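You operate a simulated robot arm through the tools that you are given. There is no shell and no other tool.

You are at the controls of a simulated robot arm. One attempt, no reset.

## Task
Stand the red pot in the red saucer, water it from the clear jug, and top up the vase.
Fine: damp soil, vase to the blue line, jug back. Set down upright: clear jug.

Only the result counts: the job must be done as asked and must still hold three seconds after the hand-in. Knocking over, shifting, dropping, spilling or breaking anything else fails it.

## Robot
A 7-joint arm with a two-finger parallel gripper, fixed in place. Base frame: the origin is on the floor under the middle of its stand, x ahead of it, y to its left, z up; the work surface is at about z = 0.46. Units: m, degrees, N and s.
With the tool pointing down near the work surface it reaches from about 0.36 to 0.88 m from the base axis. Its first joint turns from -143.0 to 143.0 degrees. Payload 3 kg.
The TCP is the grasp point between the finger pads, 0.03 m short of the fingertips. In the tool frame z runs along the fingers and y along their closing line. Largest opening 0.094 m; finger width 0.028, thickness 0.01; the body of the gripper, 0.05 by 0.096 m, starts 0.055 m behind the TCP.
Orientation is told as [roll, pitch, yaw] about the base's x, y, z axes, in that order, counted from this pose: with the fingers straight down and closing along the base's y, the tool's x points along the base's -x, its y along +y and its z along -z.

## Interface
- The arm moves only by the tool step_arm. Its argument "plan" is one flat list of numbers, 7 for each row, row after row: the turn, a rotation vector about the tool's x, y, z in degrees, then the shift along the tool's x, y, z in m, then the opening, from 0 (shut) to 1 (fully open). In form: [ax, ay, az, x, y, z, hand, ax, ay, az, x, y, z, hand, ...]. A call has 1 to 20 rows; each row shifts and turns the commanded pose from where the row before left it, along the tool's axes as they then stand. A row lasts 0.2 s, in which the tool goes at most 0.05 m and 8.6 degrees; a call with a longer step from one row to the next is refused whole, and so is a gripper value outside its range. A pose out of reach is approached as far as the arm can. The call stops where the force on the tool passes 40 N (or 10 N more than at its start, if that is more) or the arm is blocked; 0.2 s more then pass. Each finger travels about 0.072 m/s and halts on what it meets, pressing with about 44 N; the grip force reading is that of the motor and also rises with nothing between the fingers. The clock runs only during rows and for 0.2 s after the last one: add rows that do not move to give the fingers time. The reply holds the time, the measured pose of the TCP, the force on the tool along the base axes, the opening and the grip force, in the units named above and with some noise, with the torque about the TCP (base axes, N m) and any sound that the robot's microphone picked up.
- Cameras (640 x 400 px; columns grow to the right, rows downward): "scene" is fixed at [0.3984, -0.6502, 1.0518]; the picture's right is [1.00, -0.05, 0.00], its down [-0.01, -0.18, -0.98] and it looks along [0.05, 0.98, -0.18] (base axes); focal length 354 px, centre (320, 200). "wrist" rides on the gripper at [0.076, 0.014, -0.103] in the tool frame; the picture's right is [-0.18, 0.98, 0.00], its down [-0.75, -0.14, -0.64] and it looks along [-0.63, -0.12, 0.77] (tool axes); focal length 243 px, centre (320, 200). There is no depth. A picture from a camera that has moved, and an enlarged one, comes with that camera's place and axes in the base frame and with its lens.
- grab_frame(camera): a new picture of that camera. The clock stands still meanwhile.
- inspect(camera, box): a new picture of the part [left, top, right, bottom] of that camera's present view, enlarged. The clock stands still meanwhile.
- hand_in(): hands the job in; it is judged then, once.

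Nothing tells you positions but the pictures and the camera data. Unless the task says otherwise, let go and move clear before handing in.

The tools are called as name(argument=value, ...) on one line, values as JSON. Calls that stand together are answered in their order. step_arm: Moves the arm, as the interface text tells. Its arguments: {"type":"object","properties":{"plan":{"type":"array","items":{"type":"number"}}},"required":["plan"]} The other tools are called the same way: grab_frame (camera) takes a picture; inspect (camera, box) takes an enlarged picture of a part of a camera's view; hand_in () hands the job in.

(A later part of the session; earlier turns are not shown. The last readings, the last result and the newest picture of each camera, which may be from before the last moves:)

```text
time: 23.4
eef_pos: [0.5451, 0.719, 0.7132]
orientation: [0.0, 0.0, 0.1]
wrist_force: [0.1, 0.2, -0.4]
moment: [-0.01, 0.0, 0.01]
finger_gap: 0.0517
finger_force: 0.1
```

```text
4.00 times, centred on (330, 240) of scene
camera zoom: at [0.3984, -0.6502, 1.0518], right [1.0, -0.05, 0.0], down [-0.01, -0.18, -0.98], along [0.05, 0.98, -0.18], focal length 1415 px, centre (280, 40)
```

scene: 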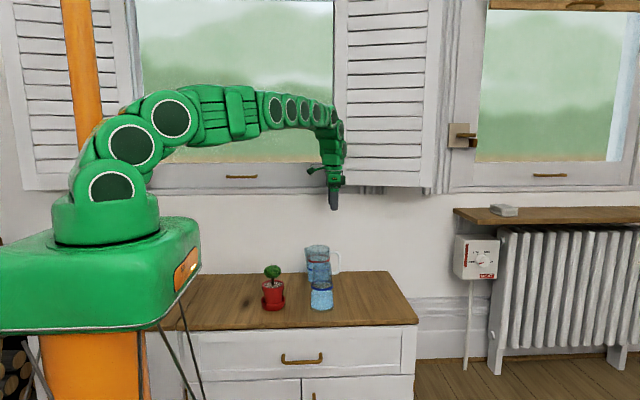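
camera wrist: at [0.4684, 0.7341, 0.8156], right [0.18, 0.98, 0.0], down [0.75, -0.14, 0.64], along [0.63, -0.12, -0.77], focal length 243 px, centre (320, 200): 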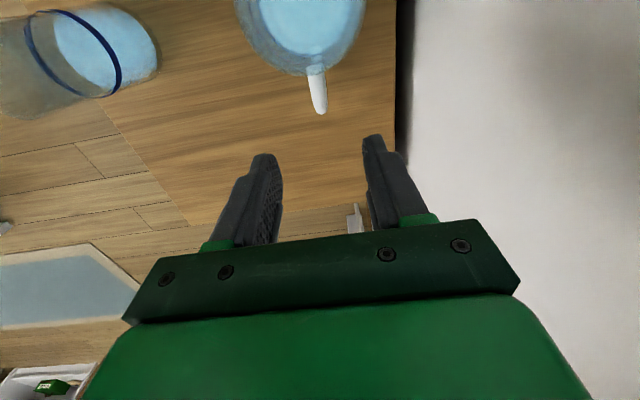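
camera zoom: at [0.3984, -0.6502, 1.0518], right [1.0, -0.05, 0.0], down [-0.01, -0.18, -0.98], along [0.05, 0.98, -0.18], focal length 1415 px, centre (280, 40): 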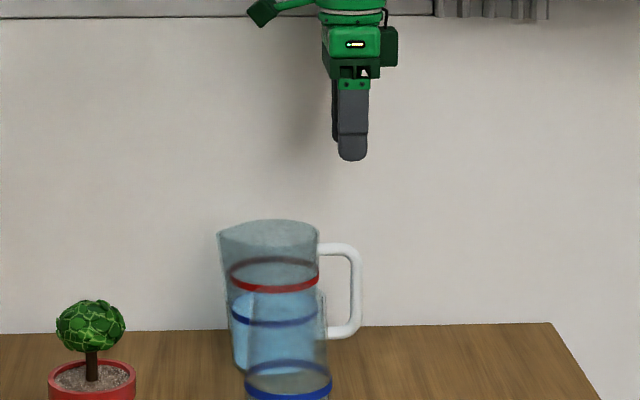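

inspect(camera="wrist", box=[240, 40, 400, 160])

inspect(camera="scene", box=[325, 215, 360, 275])

```text
3.33 times, centred on (320, 100) of wrist
camera zoom: at [0.4684, 0.7341, 0.8156], right [0.18, 0.98, 0.0], down [0.75, -0.14, 0.64], along [0.63, -0.12, -0.77], focal length 809 px, centre (320, 533)
```

zoom: 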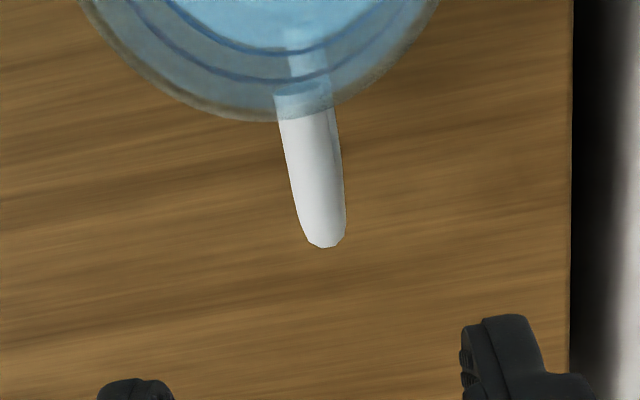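

```text
6.67 times, centred on (342, 245) of scene
camera zoom: at [0.3984, -0.6502, 1.0518], right [1.0, -0.05, 0.0], down [-0.01, -0.18, -0.98], along [0.05, 0.98, -0.18], focal length 2358 px, centre (170, -100)
```

zoom: 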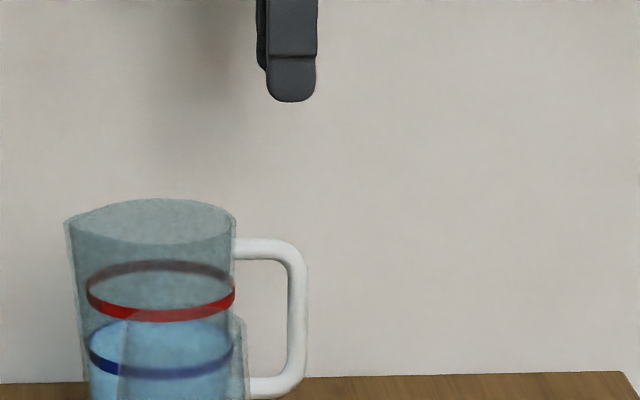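

The bar centre sits within about 1 mm of the finger midline. I descend until the fingertips reach handle-top height and look again.

step_arm(plan=[0, 0, 0, 0, 0.0008, 0.03, 0.55, 0, 0, 0, 0, 0, 0.03, 0.55, 0, 0, 0, 0, 0, 0.03, 0.55, 0, 0, 0, 0, 0, 0, 0.55, 0, 0, 0, 0, 0, 0, 0.55])

inspect(camera="wrist", box=[220, 60, 420, 240])

inspect(camera="scene", box=[300, 215, 360, 285])

```text
time: 24.6
eef_pos: [0.5401, 0.7131, 0.6446]
orientation: [0.0, 0.0, 0.0]
wrist_force: [0.0, -0.5, 0.2]
moment: [0.01, 0.0, 0.0]
finger_gap: 0.0519
finger_force: 0.1
out of reach, approached as far as the arm can: row 1, 2, 3
```

```text
2.22 times, centred on (320, 150) of wrist
camera zoom: at [0.4641, 0.7271, 0.7468], right [0.18, 0.98, 0.0], down [0.75, -0.14, 0.64], along [0.63, -0.12, -0.77], focal length 539 px, centre (320, 311)
```

zoom: 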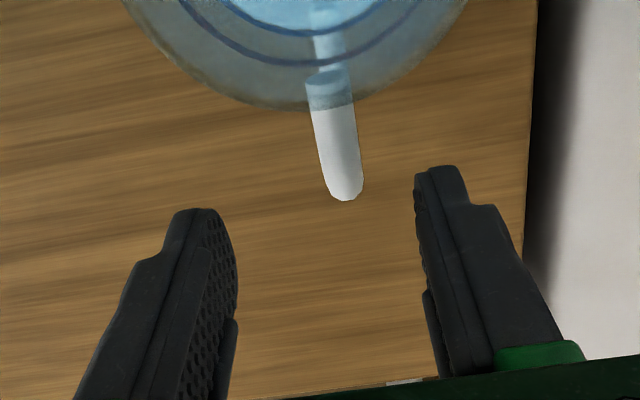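

```text
5.71 times, centred on (330, 250) of scene
camera zoom: at [0.3984, -0.6502, 1.0518], right [1.0, -0.05, 0.0], down [-0.01, -0.18, -0.98], along [0.05, 0.98, -0.18], focal length 2021 px, centre (263, -86)
```

zoom: 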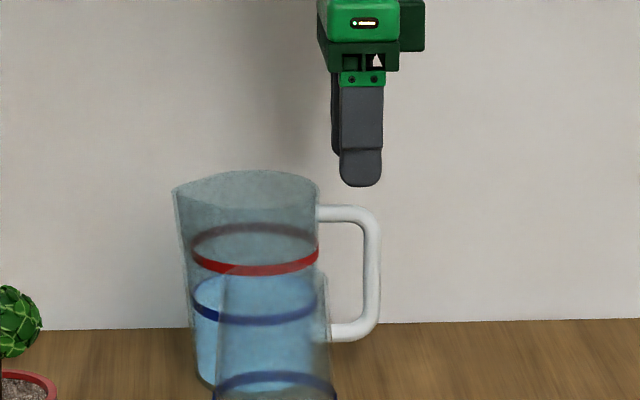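

Straight down is just out of reach at that radius. I back up and lean the tool 15° so the fingers point slightly outward (+x), keeping the closing line along y. That brings the wrist closer while still clearing the jug rim.

step_arm(plan=[0, 0, 0, 0, 0, -0.03, 0.55, 0, 0, 0, 0, 0, -0.03, 0.55, 0, -7.5, 0, 0, 0, 0, 0.55, 0, -7.5, 0, 0, 0, 0, 0.55, 0, 0, 0, 0, 0, 0, 0.55, 0, 0, 0, 0, 0, 0, 0.55])

inspect(camera="scene", box=[300, 205, 360, 285])

grab_frame(camera="wrist")

```text
time: 26.0
eef_pos: [0.5391, 0.7132, 0.7048]
orientation: [0.0, -15.0, 0.1]
wrist_force: [-0.4, 0.6, 0.3]
moment: [0.0, 0.01, 0.02]
finger_gap: 0.0518
finger_force: 0.1
```

```text
5.00 times, centred on (330, 245) of scene
camera zoom: at [0.3984, -0.6502, 1.0518], right [1.0, -0.05, 0.0], down [-0.01, -0.18, -0.98], along [0.05, 0.98, -0.18], focal length 1769 px, centre (270, -25)
```

zoom: 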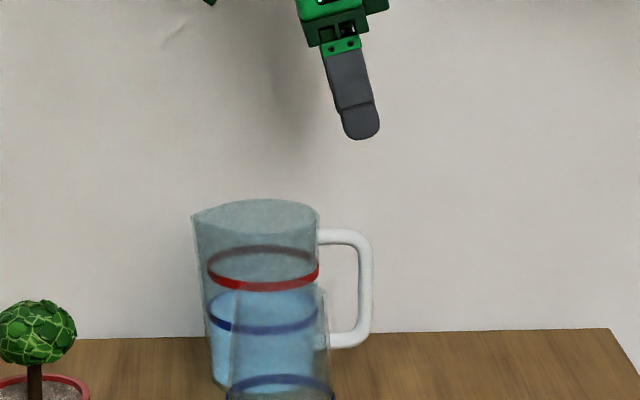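

```text
taken
camera wrist: at [0.4395, 0.7267, 0.7835], right [0.18, 0.98, 0.05], down [0.56, -0.14, 0.82], along [0.81, -0.12, -0.58], focal length 243 px, centre (320, 200)
```

wrist: 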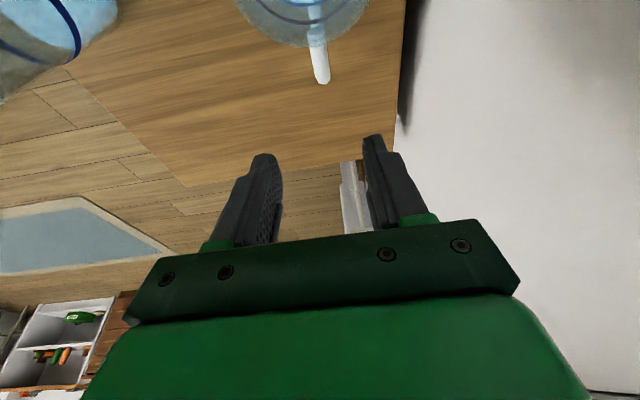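

step_arm(plan=[0, 0, 0, -0.0077, 0.007, 0.0021, 0.55, 0, 0, 0, 0.00733, 0, 0.02737, 0.55, 0, 0, 0, 0.00733, 0, 0.02737, 0.55, 0, 0, 0, 0.0066, 0, 0.0245, 0.55, 0, 0, 0, 0, 0, 0, 0.55, 0, 0, 0, 0, 0, 0, 0.55])

inspect(camera="scene", box=[300, 205, 360, 285])

inspect(camera="wrist", box=[220, 60, 420, 240])

```text
time: 27.4
eef_pos: [0.5469, 0.7204, 0.6218]
orientation: [0.1, -15.1, 0.0]
wrist_force: [-0.3, 0.9, -0.1]
moment: [0.01, -0.01, -0.02]
finger_gap: 0.0518
finger_force: 0.1
```

```text
5.00 times, centred on (330, 245) of scene
camera zoom: at [0.3984, -0.6502, 1.0518], right [1.0, -0.05, 0.0], down [-0.01, -0.18, -0.98], along [0.05, 0.98, -0.18], focal length 1769 px, centre (270, -25)
```

zoom: 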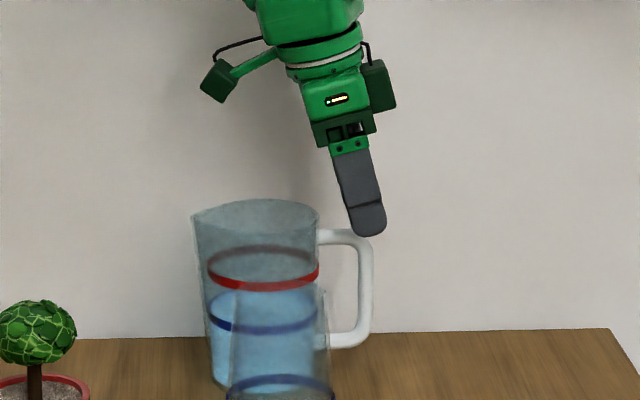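

```text
2.22 times, centred on (320, 150) of wrist
camera zoom: at [0.447, 0.7336, 0.702], right [0.18, 0.98, 0.05], down [0.56, -0.14, 0.82], along [0.81, -0.12, -0.58], focal length 539 px, centre (320, 311)
```

zoom: 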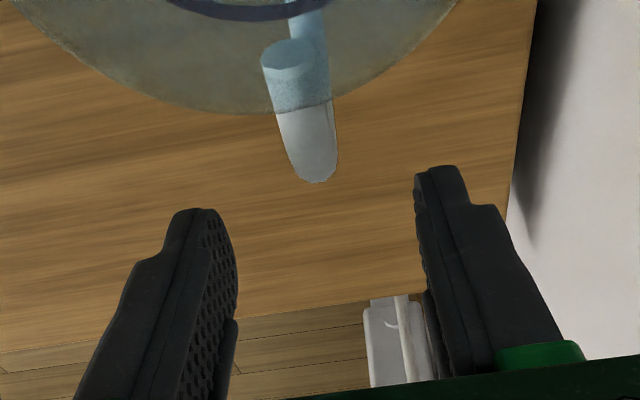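

The tilted pose reaches well, the fingers straddle the handle plane (y≈0.7204), and the camera box stays clear of the rim. I continue down to the grasp depth.

step_arm(plan=[0, 0, 0, 0.0081, 0, 0.0227, 0.55, 0, 0, 0, 0.0062, 0, 0.0232, 0.55, 0, 0, 0, 0, 0, 0, 0.55])

inspect(camera="scene", box=[300, 205, 360, 285])

inspect(camera="wrist", box=[220, 60, 420, 240])

```text
time: 28.2
eef_pos: [0.5466, 0.7187, 0.5751]
orientation: [0.0, -15.0, 0.1]
wrist_force: [-0.5, -0.4, -0.2]
moment: [0.0, -0.01, 0.02]
finger_gap: 0.0516
finger_force: 0.0
```

```text
5.00 times, centred on (330, 245) of scene
camera zoom: at [0.3984, -0.6502, 1.0518], right [1.0, -0.05, 0.0], down [-0.01, -0.18, -0.98], along [0.05, 0.98, -0.18], focal length 1769 px, centre (270, -25)
```

zoom: 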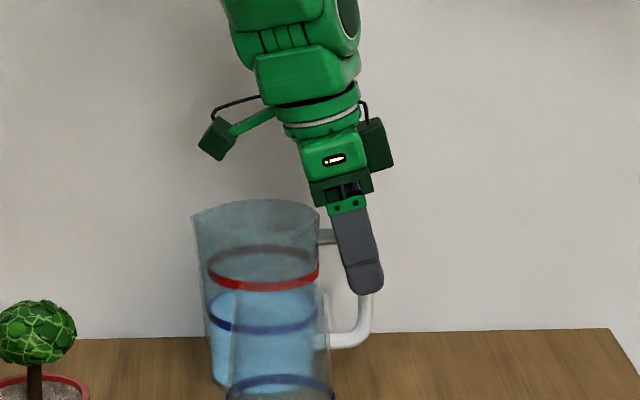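

```text
2.22 times, centred on (320, 150) of wrist
camera zoom: at [0.4452, 0.7323, 0.6541], right [0.18, 0.98, 0.05], down [0.56, -0.14, 0.82], along [0.81, -0.12, -0.58], focal length 539 px, centre (320, 311)
```

zoom: 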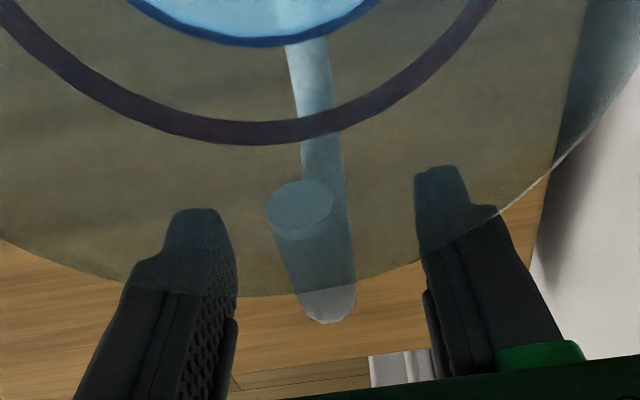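

Fingers straddle the handle corner with no contact force. I close the grip.

step_arm(plan=[0, 0, 0, 0, 0, 0, 0.3, 0, 0, 0, 0, 0, 0, 0.1, 0, 0, 0, 0, 0, 0, 0, 0, 0, 0, 0, 0, 0, 0, 0, 0, 0, 0, 0, 0, 0])

inspect(camera="scene", box=[300, 205, 360, 285])

inspect(camera="wrist", box=[220, 60, 420, 240])

```text
time: 29.4
eef_pos: [0.5463, 0.7195, 0.5756]
orientation: [0.0, -14.9, 0.0]
wrist_force: [0.2, 1.1, 0.7]
moment: [-0.03, -0.02, -0.08]
finger_gap: 0.0163
finger_force: 44.2
```

```text
5.00 times, centred on (330, 245) of scene
camera zoom: at [0.3984, -0.6502, 1.0518], right [1.0, -0.05, 0.0], down [-0.01, -0.18, -0.98], along [0.05, 0.98, -0.18], focal length 1769 px, centre (270, -25)
```

zoom: 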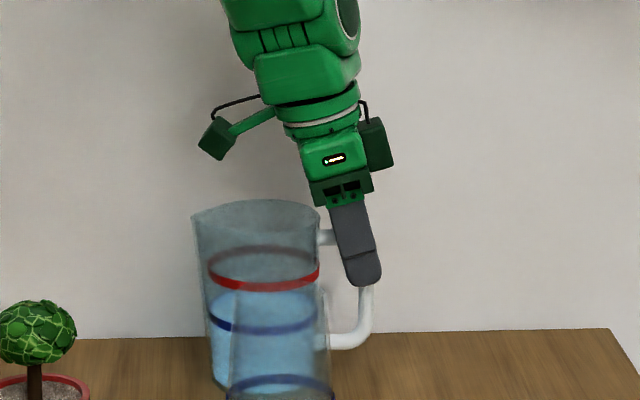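

```text
2.22 times, centred on (320, 150) of wrist
camera zoom: at [0.4453, 0.7324, 0.6544], right [0.18, 0.98, 0.05], down [0.56, -0.14, 0.82], along [0.81, -0.12, -0.58], focal length 539 px, centre (320, 311)
```

zoom: 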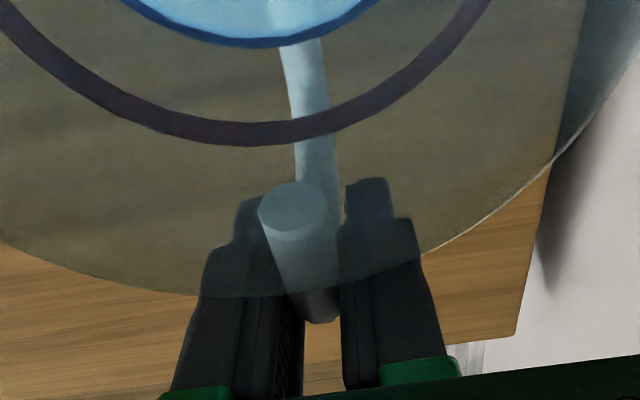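

The handle is gripped (gap 0.016 m). I lift a couple of centimetres straight up, slowly, and check the weight and tilt.

step_arm(plan=[0, 0, 0, -0.0013, 0, -0.0048, 0, 0, 0, 0, -0.0026, 0, -0.0097, 0, 0, 0, 0, -0.0026, 0, -0.0097, 0, 0, 0, 0, 0, 0, 0, 0, 0, 0, 0, 0, 0, 0, 0])

inspect(camera="scene", box=[295, 205, 365, 300])

```text
time: 30.6
eef_pos: [0.5461, 0.7189, 0.5972]
orientation: [0.0, -15.0, 0.1]
wrist_force: [0.4, -0.4, -4.3]
moment: [-0.01, -0.27, 0.0]
finger_gap: 0.0163
finger_force: 43.3
```

```text
4.21 times, centred on (330, 252) of scene
camera zoom: at [0.3984, -0.6502, 1.0518], right [1.0, -0.05, 0.0], down [-0.01, -0.18, -0.98], along [0.05, 0.98, -0.18], focal length 1490 px, centre (278, -21)
```

zoom: 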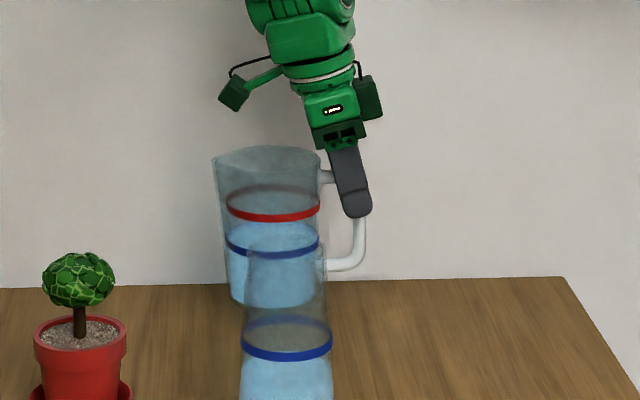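

The jug lifted cleanly (about 4.3 N). In a pour with this lean, the wrist camera would come down onto the pot's foliage, so I'll set the jug down closer to the base first and regrip it with a vertical tool.

step_arm(plan=[0, 0, 0, 0.0131, -0.0119, -0.0035, 0, 0, 0, 0, 0.0131, -0.0119, -0.0035, 0, 0, 0, 0, 0.0131, -0.0119, -0.0035, 0, 0, 0, 0, 0.0131, -0.0119, -0.0035, 0, 0, 0, 0, 0.0133, -0.0119, -0.0036, 0, 0, 0, 0, 0, 0, 0, 0, 0, 0, 0, 0, 0, 0, 0])

inspect(camera="scene", box=[270, 205, 350, 305])

```text
time: 32.2
eef_pos: [0.4798, 0.6597, 0.5972]
orientation: [0.0, -14.9, 0.0]
wrist_force: [-0.3, 0.2, -4.0]
moment: [-0.02, -0.29, 0.0]
finger_gap: 0.0162
finger_force: 44.0
```

```text
4.00 times, centred on (310, 255) of scene
camera zoom: at [0.3984, -0.6502, 1.0518], right [1.0, -0.05, 0.0], down [-0.01, -0.18, -0.98], along [0.05, 0.98, -0.18], focal length 1415 px, centre (360, -20)
```

zoom: 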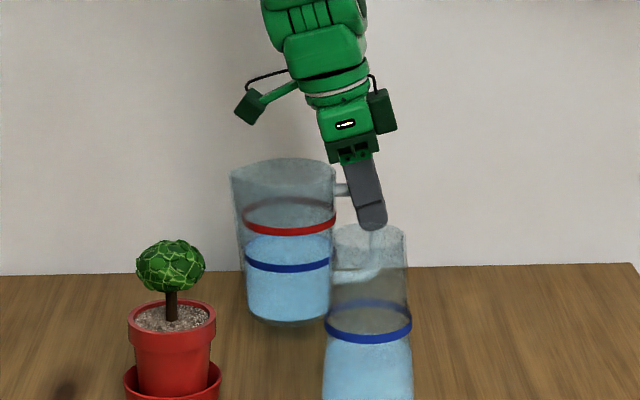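

step_arm(plan=[0, 0, 0, 0.0026, 0, 0.0097, 0, 0, 0, 0, 0.0021, 0, 0.0077, 0, 0, 0, 0, 0.0005, 0, 0.0019, 0, 0, 0, 0, 0, 0, 0, 0])

step_arm(plan=[0, 0, 0, 0.0005, 0, 0.0015, 0, 0, 0, 0, 0, 0, 0, 0])

```text
time: 33.2
eef_pos: [0.4793, 0.659, 0.578]
orientation: [0.0, -14.9, 0.0]
wrist_force: [-0.6, 0.0, -4.3]
moment: [-0.01, -0.29, -0.04]
finger_gap: 0.0162
finger_force: 43.7
```

```text
time: 33.8
eef_pos: [0.4795, 0.6589, 0.575]
orientation: [0.0, -15.0, -0.1]
wrist_force: [0.1, -0.9, -4.1]
moment: [-0.01, -0.3, 0.02]
finger_gap: 0.0163
finger_force: 44.1
```

step_arm(plan=[0, 0, 0, 0.0003, 0, 0.001, 0, 0, 0, 0, 0, 0, 0, 0])

step_arm(plan=[0, 0, 0, 0.0003, 0, 0.001, 0, 0, 0, 0, 0, 0, 0, 0])

```text
time: 34.4
eef_pos: [0.4779, 0.6595, 0.5756]
orientation: [0.1, -14.9, -0.1]
wrist_force: [-1.2, -0.5, -1.3]
moment: [-0.02, 0.05, -0.01]
finger_gap: 0.0161
finger_force: 43.5
```

```text
time: 35.0
eef_pos: [0.4789, 0.6599, 0.5748]
orientation: [0.1, -15.0, 0.0]
wrist_force: [1.4, 0.4, 10.5]
moment: [-0.03, 1.11, 0.03]
finger_gap: 0.016
finger_force: 44.2
```

The jug is standing on the table. I release the handle and back the fingers off straight up, then take the tool vertical.

step_arm(plan=[0, 0, 0, -0.0002, 0, -0.0008, 0, 0, 0, 0, 0, 0, 0, 0.35, 0, 0, 0, 0, 0, 0, 0.55, 0, 0, 0, 0, 0, 0, 0.55])

step_arm(plan=[0, 0, 0, -0.0052, 0, -0.0193, 0.55, 0, 0, 0, -0.0078, 0, -0.029, 0.55, 0, 0, 0, -0.0078, 0, -0.029, 0.55, 0, 7.5, 0, 0, 0, 0, 0.55, 0, 7.5, 0, 0, 0, 0, 0.55, 0, 0, 0, 0, 0, 0, 0.55])

inspect(camera="scene", box=[270, 205, 350, 305])

grab_frame(camera="wrist")

```text
time: 36.0
eef_pos: [0.4784, 0.6603, 0.5755]
orientation: [0.0, -15.0, 0.0]
wrist_force: [0.1, -0.3, -0.1]
moment: [-0.02, -0.05, 0.01]
finger_gap: 0.0519
finger_force: 0.1
```

```text
time: 37.4
eef_pos: [0.4783, 0.6591, 0.6552]
orientation: [0.1, 0.0, 0.1]
wrist_force: [0.5, 0.0, 0.7]
moment: [-0.02, 0.0, -0.01]
finger_gap: 0.0517
finger_force: 0.0
```

```text
4.00 times, centred on (310, 255) of scene
camera zoom: at [0.3984, -0.6502, 1.0518], right [1.0, -0.05, 0.0], down [-0.01, -0.18, -0.98], along [0.05, 0.98, -0.18], focal length 1415 px, centre (360, -20)
```

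zoom: 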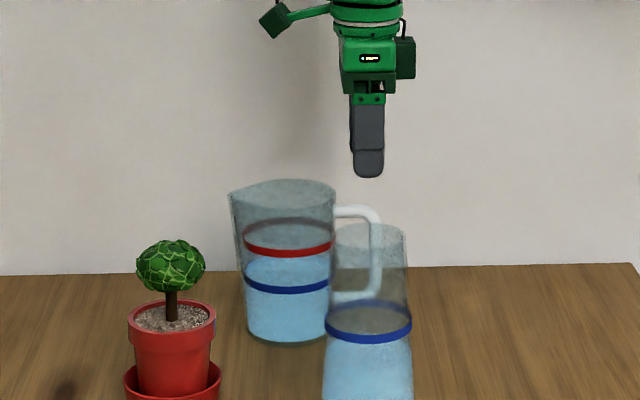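

```text
taken
camera wrist: at [0.4018, 0.6732, 0.7587], right [0.18, 0.98, 0.0], down [0.75, -0.14, 0.64], along [0.63, -0.12, -0.77], focal length 243 px, centre (320, 200)
```

wrist: 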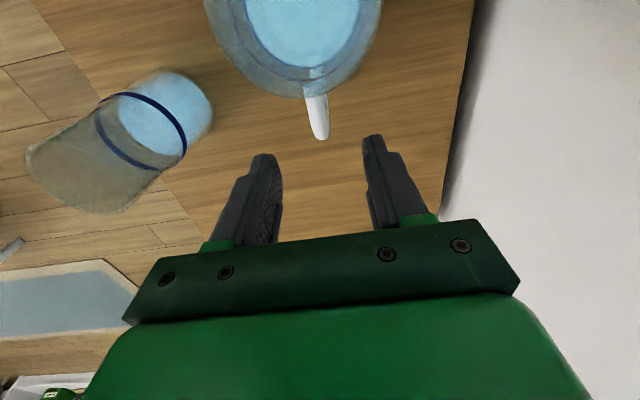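

The jug stands where I set it. I regrip with the tool leaning 10° the other way, which keeps the wrist and camera well above the plant during the pour.

step_arm(plan=[0, 5, 0, 0, 0, 0, 0.55, 0, 5, 0, 0, 0, 0, 0.55, 0, 0, 0, -0.0091, 0.0004, 0.0359, 0.55, 0, 0, 0, 0, 0, 0, 0.55])

inspect(camera="scene", box=[280, 205, 340, 290])

inspect(camera="wrist", box=[220, 60, 420, 240])

```text
time: 38.4
eef_pos: [0.4795, 0.6595, 0.6186]
orientation: [0.0, 10.1, 0.0]
wrist_force: [0.3, 0.5, -0.7]
moment: [0.01, 0.0, -0.04]
finger_gap: 0.0516
finger_force: 0.1
```

```text
4.71 times, centred on (310, 248) of scene
camera zoom: at [0.3984, -0.6502, 1.0518], right [1.0, -0.05, 0.0], down [-0.01, -0.18, -0.98], along [0.05, 0.98, -0.18], focal length 1665 px, centre (367, -24)
```

zoom: 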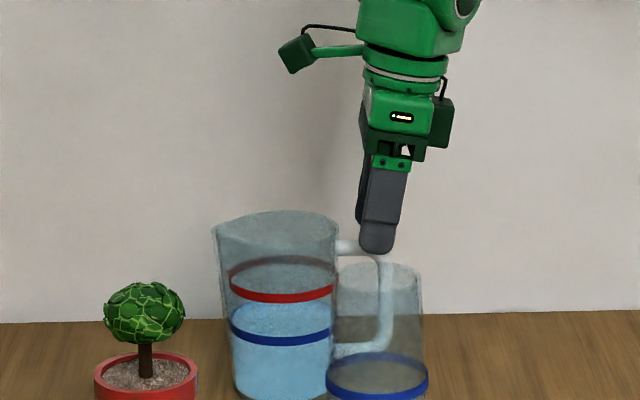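

```text
2.22 times, centred on (320, 150) of wrist
camera zoom: at [0.4236, 0.6739, 0.7321], right [0.18, 0.98, -0.03], down [0.85, -0.14, 0.5], along [0.49, -0.12, -0.86], focal length 539 px, centre (320, 311)
```

zoom: 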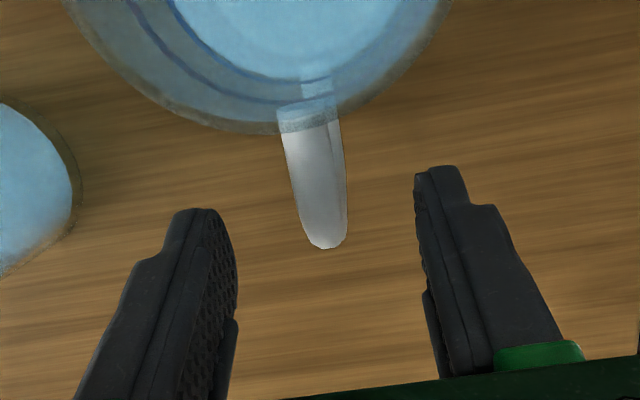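

step_arm(plan=[0, 0, 0, -0.0053, 0, 0.0214, 0.55, 0, 0, 0, -0.0053, 0, 0.0214, 0.55, 0, 0, 0, 0, 0, 0, 0.55])

inspect(camera="scene", box=[280, 205, 340, 290])

inspect(camera="wrist", box=[220, 60, 420, 240])

```text
time: 39.2
eef_pos: [0.4846, 0.6601, 0.5757]
orientation: [-0.1, 10.0, 0.1]
wrist_force: [0.0, -0.5, 0.3]
moment: [-0.01, 0.0, 0.02]
finger_gap: 0.0518
finger_force: 0.0
```

```text
4.71 times, centred on (310, 248) of scene
camera zoom: at [0.3984, -0.6502, 1.0518], right [1.0, -0.05, 0.0], down [-0.01, -0.18, -0.98], along [0.05, 0.98, -0.18], focal length 1665 px, centre (367, -24)
```

zoom: 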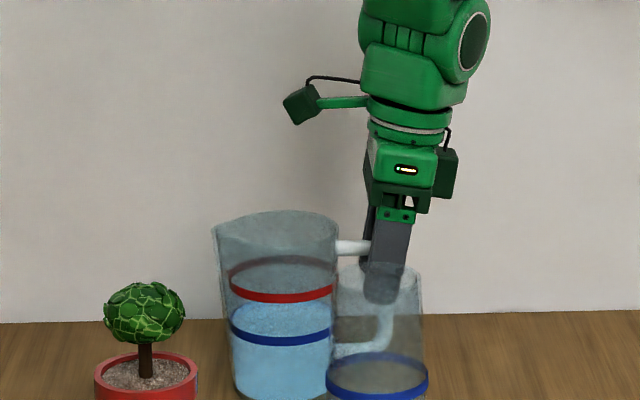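

```text
2.22 times, centred on (320, 150) of wrist
camera zoom: at [0.4272, 0.674, 0.6891], right [0.18, 0.98, -0.03], down [0.85, -0.14, 0.5], along [0.49, -0.12, -0.86], focal length 539 px, centre (320, 311)
```

zoom: 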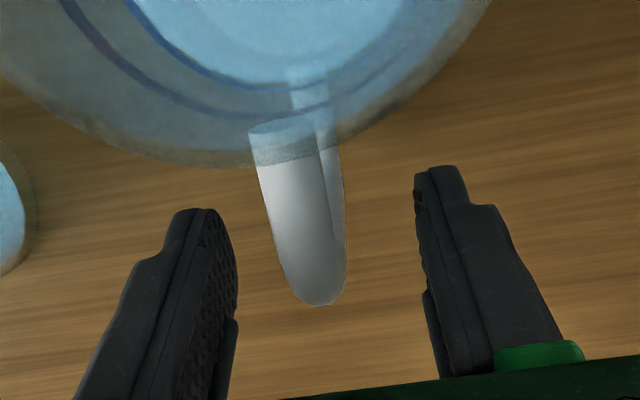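

Fingers are around the handle again, well clear of the rim. Closing.

step_arm(plan=[0, 0, 0, 0, 0, 0, 0.3, 0, 0, 0, 0, 0, 0, 0.1, 0, 0, 0, 0, 0, 0, 0, 0, 0, 0, 0, 0, 0, 0, 0, 0, 0, 0, 0, 0, 0])

step_arm(plan=[0, 0, 0, 0.0009, 0, -0.0049, 0, 0, 0, 0, 0.0026, 0, -0.0148, 0, 0, 0, 0, 0.0035, 0, -0.0197, 0, 0, 0, 0, 0.0035, 0, -0.0197, 0, 0, 0, 0, 0.0035, 0, -0.0197, 0, 0, 0, 0, 0, 0, 0, 0])

inspect(camera="scene", box=[270, 185, 350, 310])

grab_frame(camera="wrist")

```text
time: 40.4
eef_pos: [0.4859, 0.6606, 0.5757]
orientation: [0.0, 10.1, -0.1]
wrist_force: [0.4, 0.8, 0.5]
moment: [-0.01, -0.01, -0.01]
finger_gap: 0.0163
finger_force: 43.9
```

```text
time: 41.8
eef_pos: [0.485, 0.6623, 0.6548]
orientation: [0.0, 10.0, 0.0]
wrist_force: [-0.4, 0.0, -4.2]
moment: [0.01, -0.32, 0.01]
finger_gap: 0.0161
finger_force: 43.8
```

```text
3.20 times, centred on (310, 248) of scene
camera zoom: at [0.3984, -0.6502, 1.0518], right [1.0, -0.05, 0.0], down [-0.01, -0.18, -0.98], along [0.05, 0.98, -0.18], focal length 1132 px, centre (352, 48)
```

zoom: 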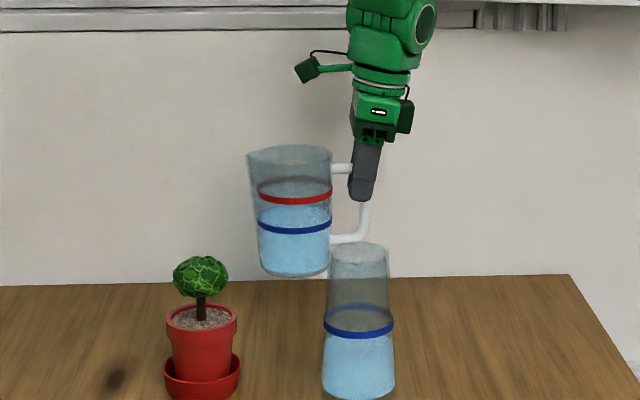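

```text
taken
camera wrist: at [0.4273, 0.6752, 0.7693], right [0.18, 0.98, -0.03], down [0.85, -0.14, 0.5], along [0.49, -0.12, -0.86], focal length 243 px, centre (320, 200)
```

wrist: 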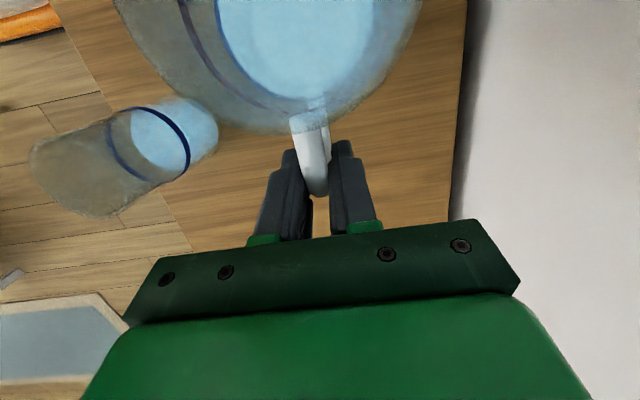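

The jug is held securely at about 4.2 N. I raise it a little, pre-tilt it to 30° (well below the pour angle) and shift it toward the free spot beside the pot, all slowly.

step_arm(plan=[0, 0, 0, 0.0026, 0, -0.0148, 0, 0, 0, 0, 0.0026, 0, -0.0148, 0, 0, -5, 0, 0, 0, 0, 0, 0, -5, 0, 0, 0, 0, 0, 0, -5, 0, 0, 0, 0, 0, 0, -5, 0, 0, 0, 0, 0, 0, -5, 0, 0, 0, 0, 0, 0, -5, 0, 0, 0, 0, 0, 0, 0, 0, 0.0166, 0.0043, -0.0029, 0, 0, 0, 0, 0.0166, 0.0043, -0.0029, 0, 0, 0, 0, 0.0166, 0.0043, -0.0029, 0, 0, 0, 0, 0.0166, 0.0043, -0.0029, 0, 0, 0, 0, 0.0167, 0.0043, -0.0027, 0, 0, 0, 0, 0, 0, 0, 0])

grab_frame(camera="scene")

inspect(camera="scene", box=[240, 185, 350, 310])

```text
time: 44.8
eef_pos: [0.4014, 0.682, 0.6711]
orientation: [0.0, -20.0, 0.1]
wrist_force: [-0.7, -0.5, -4.7]
moment: [0.01, -0.15, 0.0]
finger_gap: 0.0162
finger_force: 43.8
```

```text
taken
```

scene: 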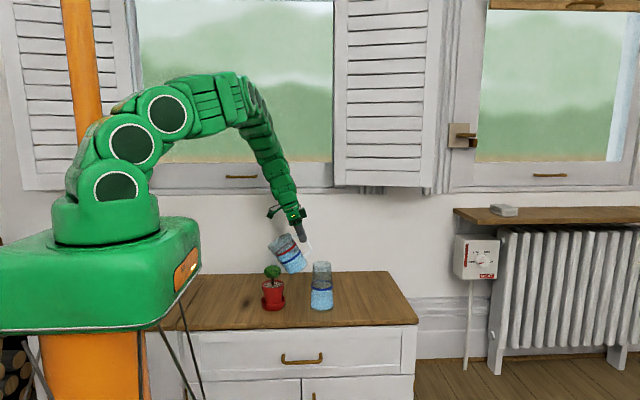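

```text
3.20 times, centred on (295, 248) of scene
camera zoom: at [0.3984, -0.6502, 1.0518], right [1.0, -0.05, 0.0], down [-0.01, -0.18, -0.98], along [0.05, 0.98, -0.18], focal length 1132 px, centre (400, 48)
```

zoom: 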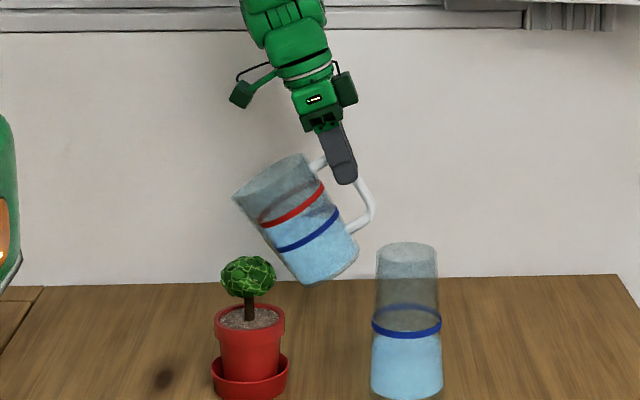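

My spout-tip model matches the picture within a couple of pixels. Next I yaw the jug so its handle points radially outward (about 60°).

step_arm(plan=[-1.71, 0, -4.7, 0, 0, 0, 0, -1.71, 0, -4.7, 0, 0, 0, 0, -1.71, 0, -4.7, 0, 0, 0, 0, -1.71, 0, -4.7, 0, 0, 0, 0, -1.71, 0, -4.7, 0, 0, 0, 0, -1.71, 0, -4.7, 0, 0, 0, 0, -1.71, 0, -4.7, 0, 0, 0, 0, -1.71, 0, -4.7, 0, 0, 0, 0, -1.71, 0, -4.7, 0, 0, 0, 0, -1.71, 0, -4.7, 0, 0, 0, 0, -1.71, 0, -4.7, 0, 0, 0, 0, -1.71, 0, -4.7, 0, 0, 0, 0, 0, 0, 0, 0, 0, 0, 0])

inspect(camera="scene", box=[240, 185, 350, 310])

grab_frame(camera="wrist")

```text
time: 47.6
eef_pos: [0.4012, 0.6822, 0.6694]
orientation: [-0.1, -20.0, 60.1]
wrist_force: [-0.8, -1.2, -4.8]
moment: [0.14, -0.05, -0.03]
finger_gap: 0.0163
finger_force: 44.0
```

```text
3.20 times, centred on (295, 248) of scene
camera zoom: at [0.3984, -0.6502, 1.0518], right [1.0, -0.05, 0.0], down [-0.01, -0.18, -0.98], along [0.05, 0.98, -0.18], focal length 1132 px, centre (400, 48)
```

zoom: 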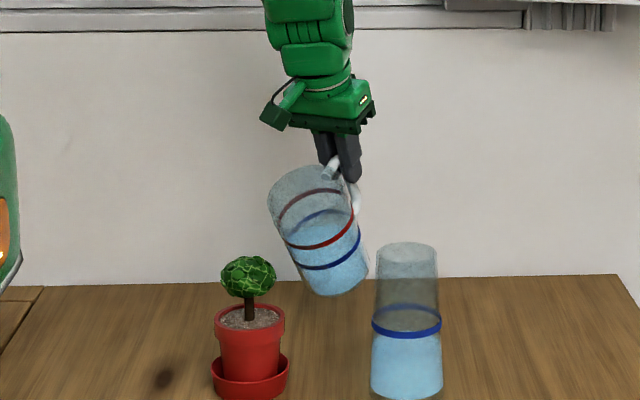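

```text
taken
camera wrist: at [0.3354, 0.596, 0.7399], right [-0.77, 0.64, 0.06], down [0.37, 0.35, 0.86], along [0.53, 0.68, -0.51], focal length 243 px, centre (320, 200)
```

wrist: 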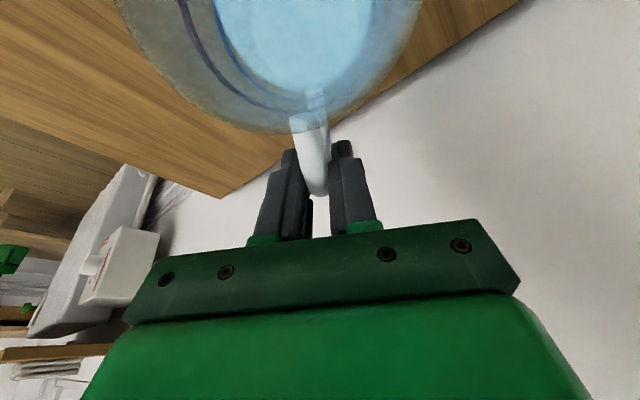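

Now I tilt to 45° (still below pouring) while bringing the spout toward the pot, then stop to check the spout against the rim and foliage.

step_arm(plan=[0, -5, 0, 0.0023, 0, -0.0057, 0, 0, -5, 0, 0.0023, 0, -0.0057, 0, 0, -5, 0, 0.0023, 0, -0.0057, 0, 0, 0, 0, 0, 0, 0, 0])

inspect(camera="scene", box=[240, 205, 330, 310])

grab_frame(camera="wrist")

```text
time: 48.6
eef_pos: [0.3906, 0.6735, 0.6792]
orientation: [1.1, -31.7, 60.1]
wrist_force: [0.4, 0.6, -3.7]
moment: [0.05, 0.02, -0.03]
finger_gap: 0.0162
finger_force: 43.8
out of reach, approached as far as the arm can: row 3
```

```text
3.81 times, centred on (285, 258) of scene
camera zoom: at [0.3984, -0.6502, 1.0518], right [1.0, -0.05, 0.0], down [-0.01, -0.18, -0.98], along [0.05, 0.98, -0.18], focal length 1348 px, centre (453, -19)
```

zoom: 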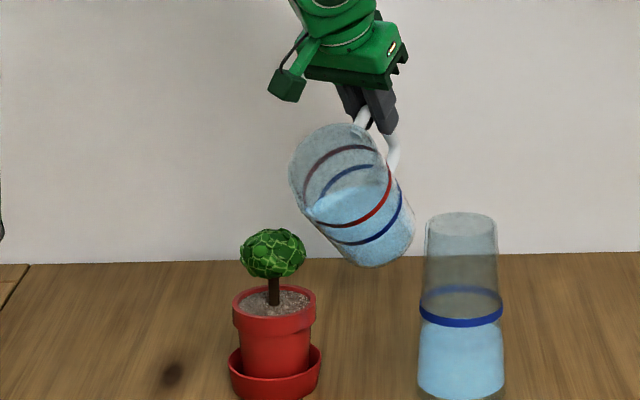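

```text
taken
camera wrist: at [0.3197, 0.5772, 0.7254], right [-0.78, 0.62, 0.11], down [0.29, 0.19, 0.94], along [0.56, 0.76, -0.32], focal length 243 px, centre (320, 200)
```

wrist: 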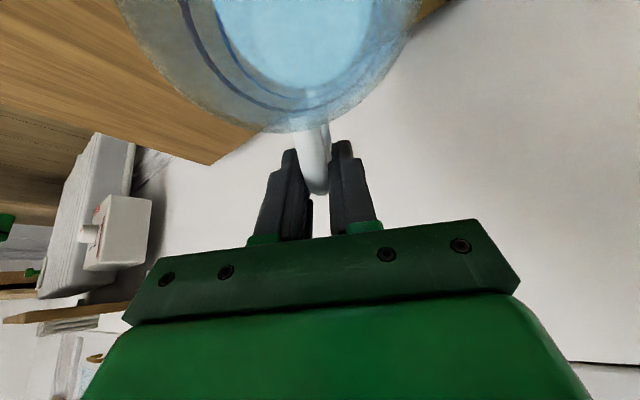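

The arm reports a reach limit at about 32° of outward lean here, so my pour direction needs rethinking. I look at the arm's posture to understand which joint is limiting.

grab_frame(camera="scene")

inspect(camera="scene", box=[40, 40, 360, 280])

```text
taken
```

scene: 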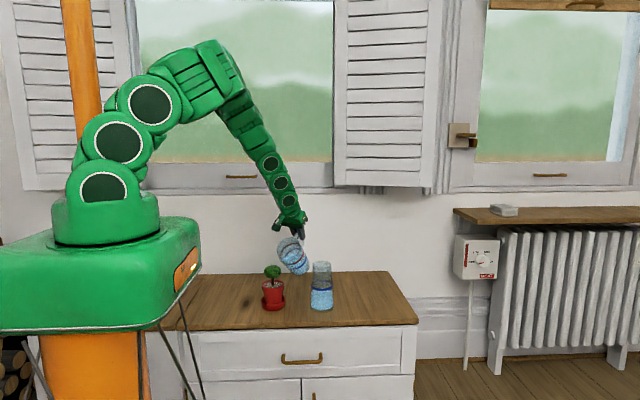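

```text
1.67 times, centred on (200, 160) of scene
camera zoom: at [0.3984, -0.6502, 1.0518], right [1.0, -0.05, 0.0], down [-0.01, -0.18, -0.98], along [0.05, 0.98, -0.18], focal length 590 px, centre (520, 267)
```

zoom: 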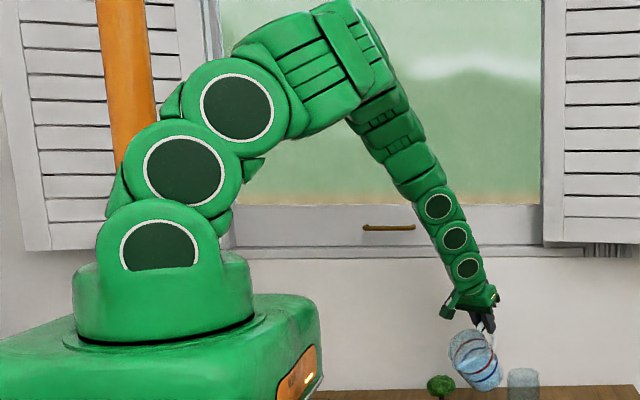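

The wrist is almost straight here, so it can't bend further outward in the radial plane. Tilting sideways avoids that, so I'll bring the jug in from the back-left of the pot (handle azimuth about 120°). I untilt and raise first.

step_arm(plan=[0, 5, 0, -0.0045, 0, -0.009, 0, 0, 5, 0, -0.0042, 0, -0.0091, 0, 0, 5, 0, -0.0035, 0, -0.0094, 0, 0, 5, 0, -0.0026, 0, -0.0097, 0, 0, 0, 0, 0, 0, 0, 0])

inspect(camera="scene", box=[240, 195, 330, 310])

```text
time: 49.8
eef_pos: [0.3901, 0.6725, 0.7183]
orientation: [1.0, -11.6, 60.5]
wrist_force: [-0.1, 0.6, -4.7]
moment: [0.14, -0.14, 0.01]
finger_gap: 0.0163
finger_force: 43.3
```

```text
3.48 times, centred on (285, 252) of scene
camera zoom: at [0.3984, -0.6502, 1.0518], right [1.0, -0.05, 0.0], down [-0.01, -0.18, -0.98], along [0.05, 0.98, -0.18], focal length 1230 px, centre (442, 17)
```

zoom: 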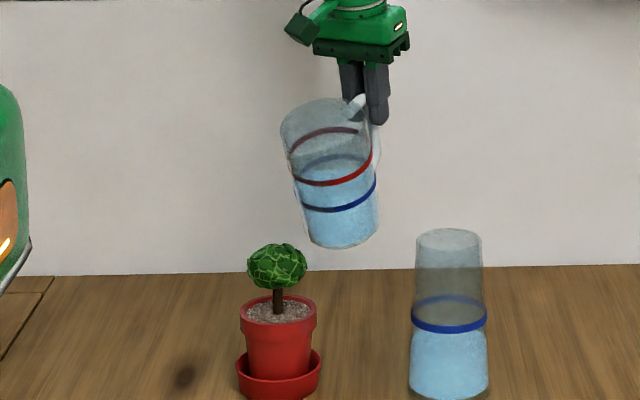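

step_arm(plan=[1.0, 0, 0, 0, 0, 0, 0, 0, 0, 0, 0.013, 0.0293, -0.0027, 0, 0, 0, 0, 0.013, 0.0293, -0.0027, 0, 0, 0, 0, 0.013, 0.0293, -0.0027, 0, 0, 0, 0, 0.013, 0.0293, -0.0027, 0, 0, 0, 0, 0.013, 0.0293, -0.0027, 0, 0, 0, 0, 0.013, 0.0293, -0.0026, 0, 0, 0, 0, 0, 0, 0, 0])

grab_frame(camera="scene")

```text
time: 51.6
eef_pos: [0.1965, 0.6885, 0.7187]
orientation: [0.2, -11.5, 60.5]
wrist_force: [0.1, 0.7, -4.9]
moment: [0.18, -0.12, 0.0]
finger_gap: 0.0165
finger_force: 43.8
```

```text
taken
```

scene: 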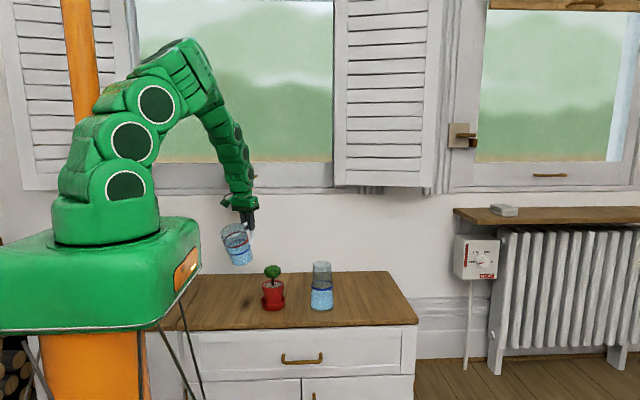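

That move is clean. I yaw the jug 60° more so the spout will point from the back-left toward the pot.

step_arm(plan=[-1.0, 0, -4.9, 0, 0, 0, 0, -1.0, 0, -4.9, 0, 0, 0, 0, -1.0, 0, -4.9, 0, 0, 0, 0, -1.0, 0, -4.9, 0, 0, 0, 0, -1.0, 0, -4.9, 0, 0, 0, 0, -1.0, 0, -4.9, 0, 0, 0, 0, -1.0, 0, -4.9, 0, 0, 0, 0, -1.0, 0, -4.9, 0, 0, 0, 0, -1.0, 0, -4.9, 0, 0, 0, 0, -1.0, 0, -4.9, 0, 0, 0, 0, -1.0, 0, -4.9, 0, 0, 0, 0, -0.9, 0, -4.7, 0, 0, 0, 0, 0, 0, 0, 0, 0, 0, 0])

grab_frame(camera="scene")

inspect(camera="scene", box=[200, 175, 330, 310])

```text
time: 54.4
eef_pos: [0.1972, 0.6893, 0.7178]
orientation: [-0.2, -11.5, 120.3]
wrist_force: [-0.3, 0.9, -4.3]
moment: [0.16, 0.07, -0.02]
finger_gap: 0.0164
finger_force: 43.9
```

```text
taken
```

scene: 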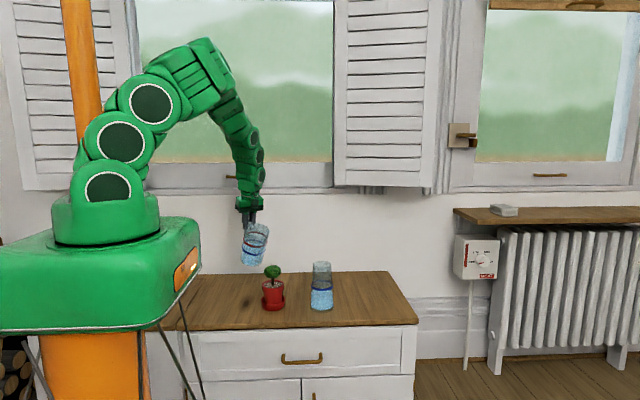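

```text
2.96 times, centred on (265, 242) of scene
camera zoom: at [0.3984, -0.6502, 1.0518], right [1.0, -0.05, 0.0], down [-0.01, -0.18, -0.98], along [0.05, 0.98, -0.18], focal length 1048 px, centre (483, 74)
```

zoom: 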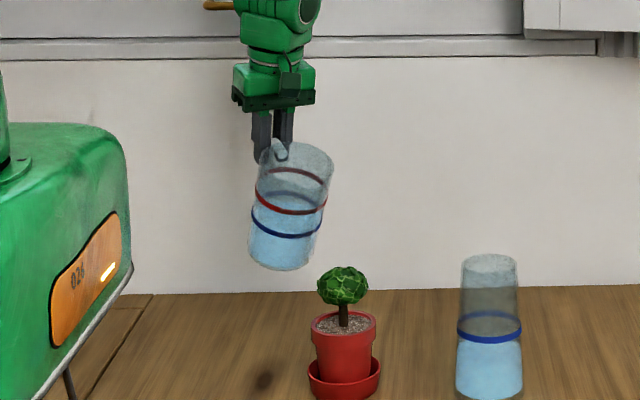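

Jug orientation is good. I tilt to 45° here, still below pour, to confirm that the sideways tilt is reachable.

step_arm(plan=[0, -4.7, 0, 0.0061, 0.0005, 0.0032, 0, 0, -4.7, 0, 0.0061, 0.0005, 0.0032, 0, 0, -4.7, 0, 0.0061, 0.0005, 0.0032, 0, 0, -4.7, 0, 0.0061, 0.0004, 0.0032, 0, 0, -4.7, 0, 0.0061, 0.0004, 0.0032, 0, 0, 0, 0, 0, 0, 0, 0])

inspect(camera="scene", box=[220, 195, 320, 310])

grab_frame(camera="wrist")

```text
time: 55.8
eef_pos: [0.2062, 0.6701, 0.6932]
orientation: [-0.3, -35.1, 120.4]
wrist_force: [1.0, -0.4, -4.6]
moment: [0.03, 0.01, 0.02]
finger_gap: 0.0161
finger_force: 44.4
```

```text
3.48 times, centred on (270, 252) of scene
camera zoom: at [0.3984, -0.6502, 1.0518], right [1.0, -0.05, 0.0], down [-0.01, -0.18, -0.98], along [0.05, 0.98, -0.18], focal length 1230 px, centre (494, 17)
```

zoom: 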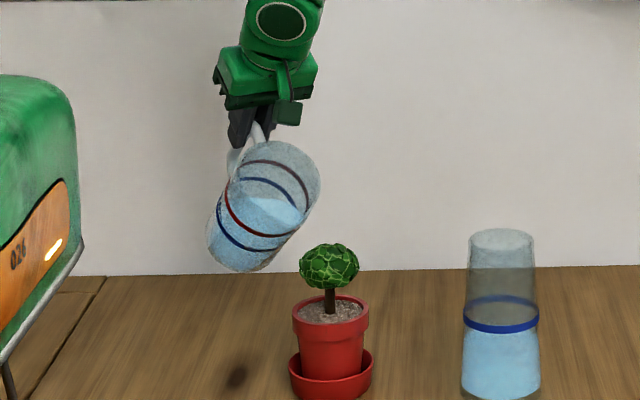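

```text
taken
camera wrist: at [0.2548, 0.5573, 0.7327], right [-0.92, -0.37, 0.1], down [-0.01, 0.28, 0.96], along [-0.38, 0.89, -0.26], focal length 243 px, centre (320, 200)
```

wrist: 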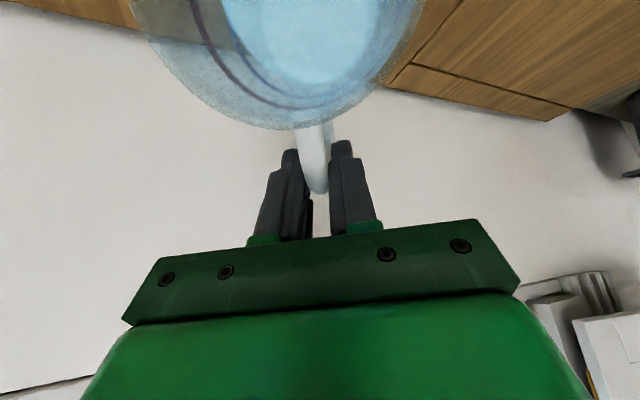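

inspect(camera="scene", box=[270, 228, 320, 270])

inspect(camera="wrist", box=[120, 0, 440, 140])

```text
9.52 times, centred on (295, 249) of scene
camera zoom: at [0.3984, -0.6502, 1.0518], right [1.0, -0.05, 0.0], down [-0.01, -0.18, -0.98], along [0.05, 0.98, -0.18], focal length 3369 px, centre (558, -267)
```

zoom: 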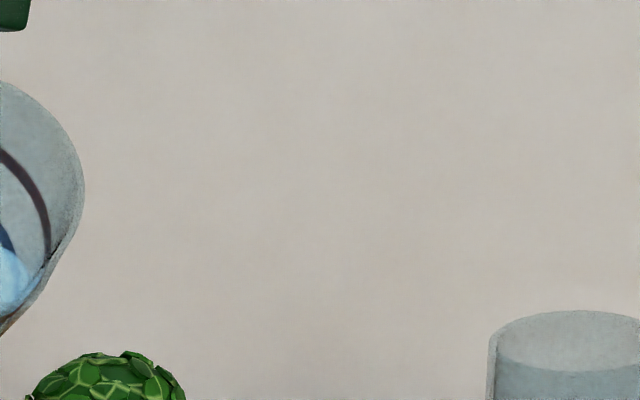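

```text
2.00 times, centred on (280, 70) of wrist
camera zoom: at [0.2548, 0.5573, 0.7327], right [-0.92, -0.37, 0.1], down [-0.01, 0.28, 0.96], along [-0.38, 0.89, -0.26], focal length 485 px, centre (400, 460)
```

zoom: 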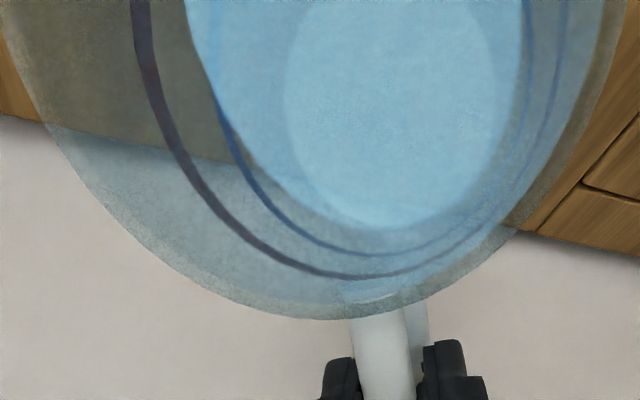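

inspect(camera="scene", box=[234, 226, 290, 282])

```text
7.14 times, centred on (262, 254) of scene
camera zoom: at [0.3984, -0.6502, 1.0518], right [1.0, -0.05, 0.0], down [-0.01, -0.18, -0.98], along [0.05, 0.98, -0.18], focal length 2527 px, centre (734, -186)
```

zoom: 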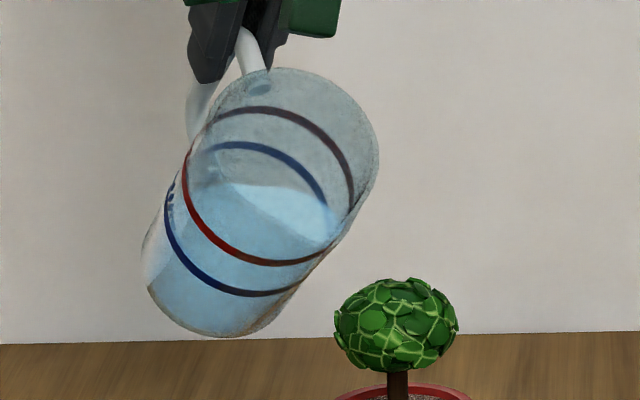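

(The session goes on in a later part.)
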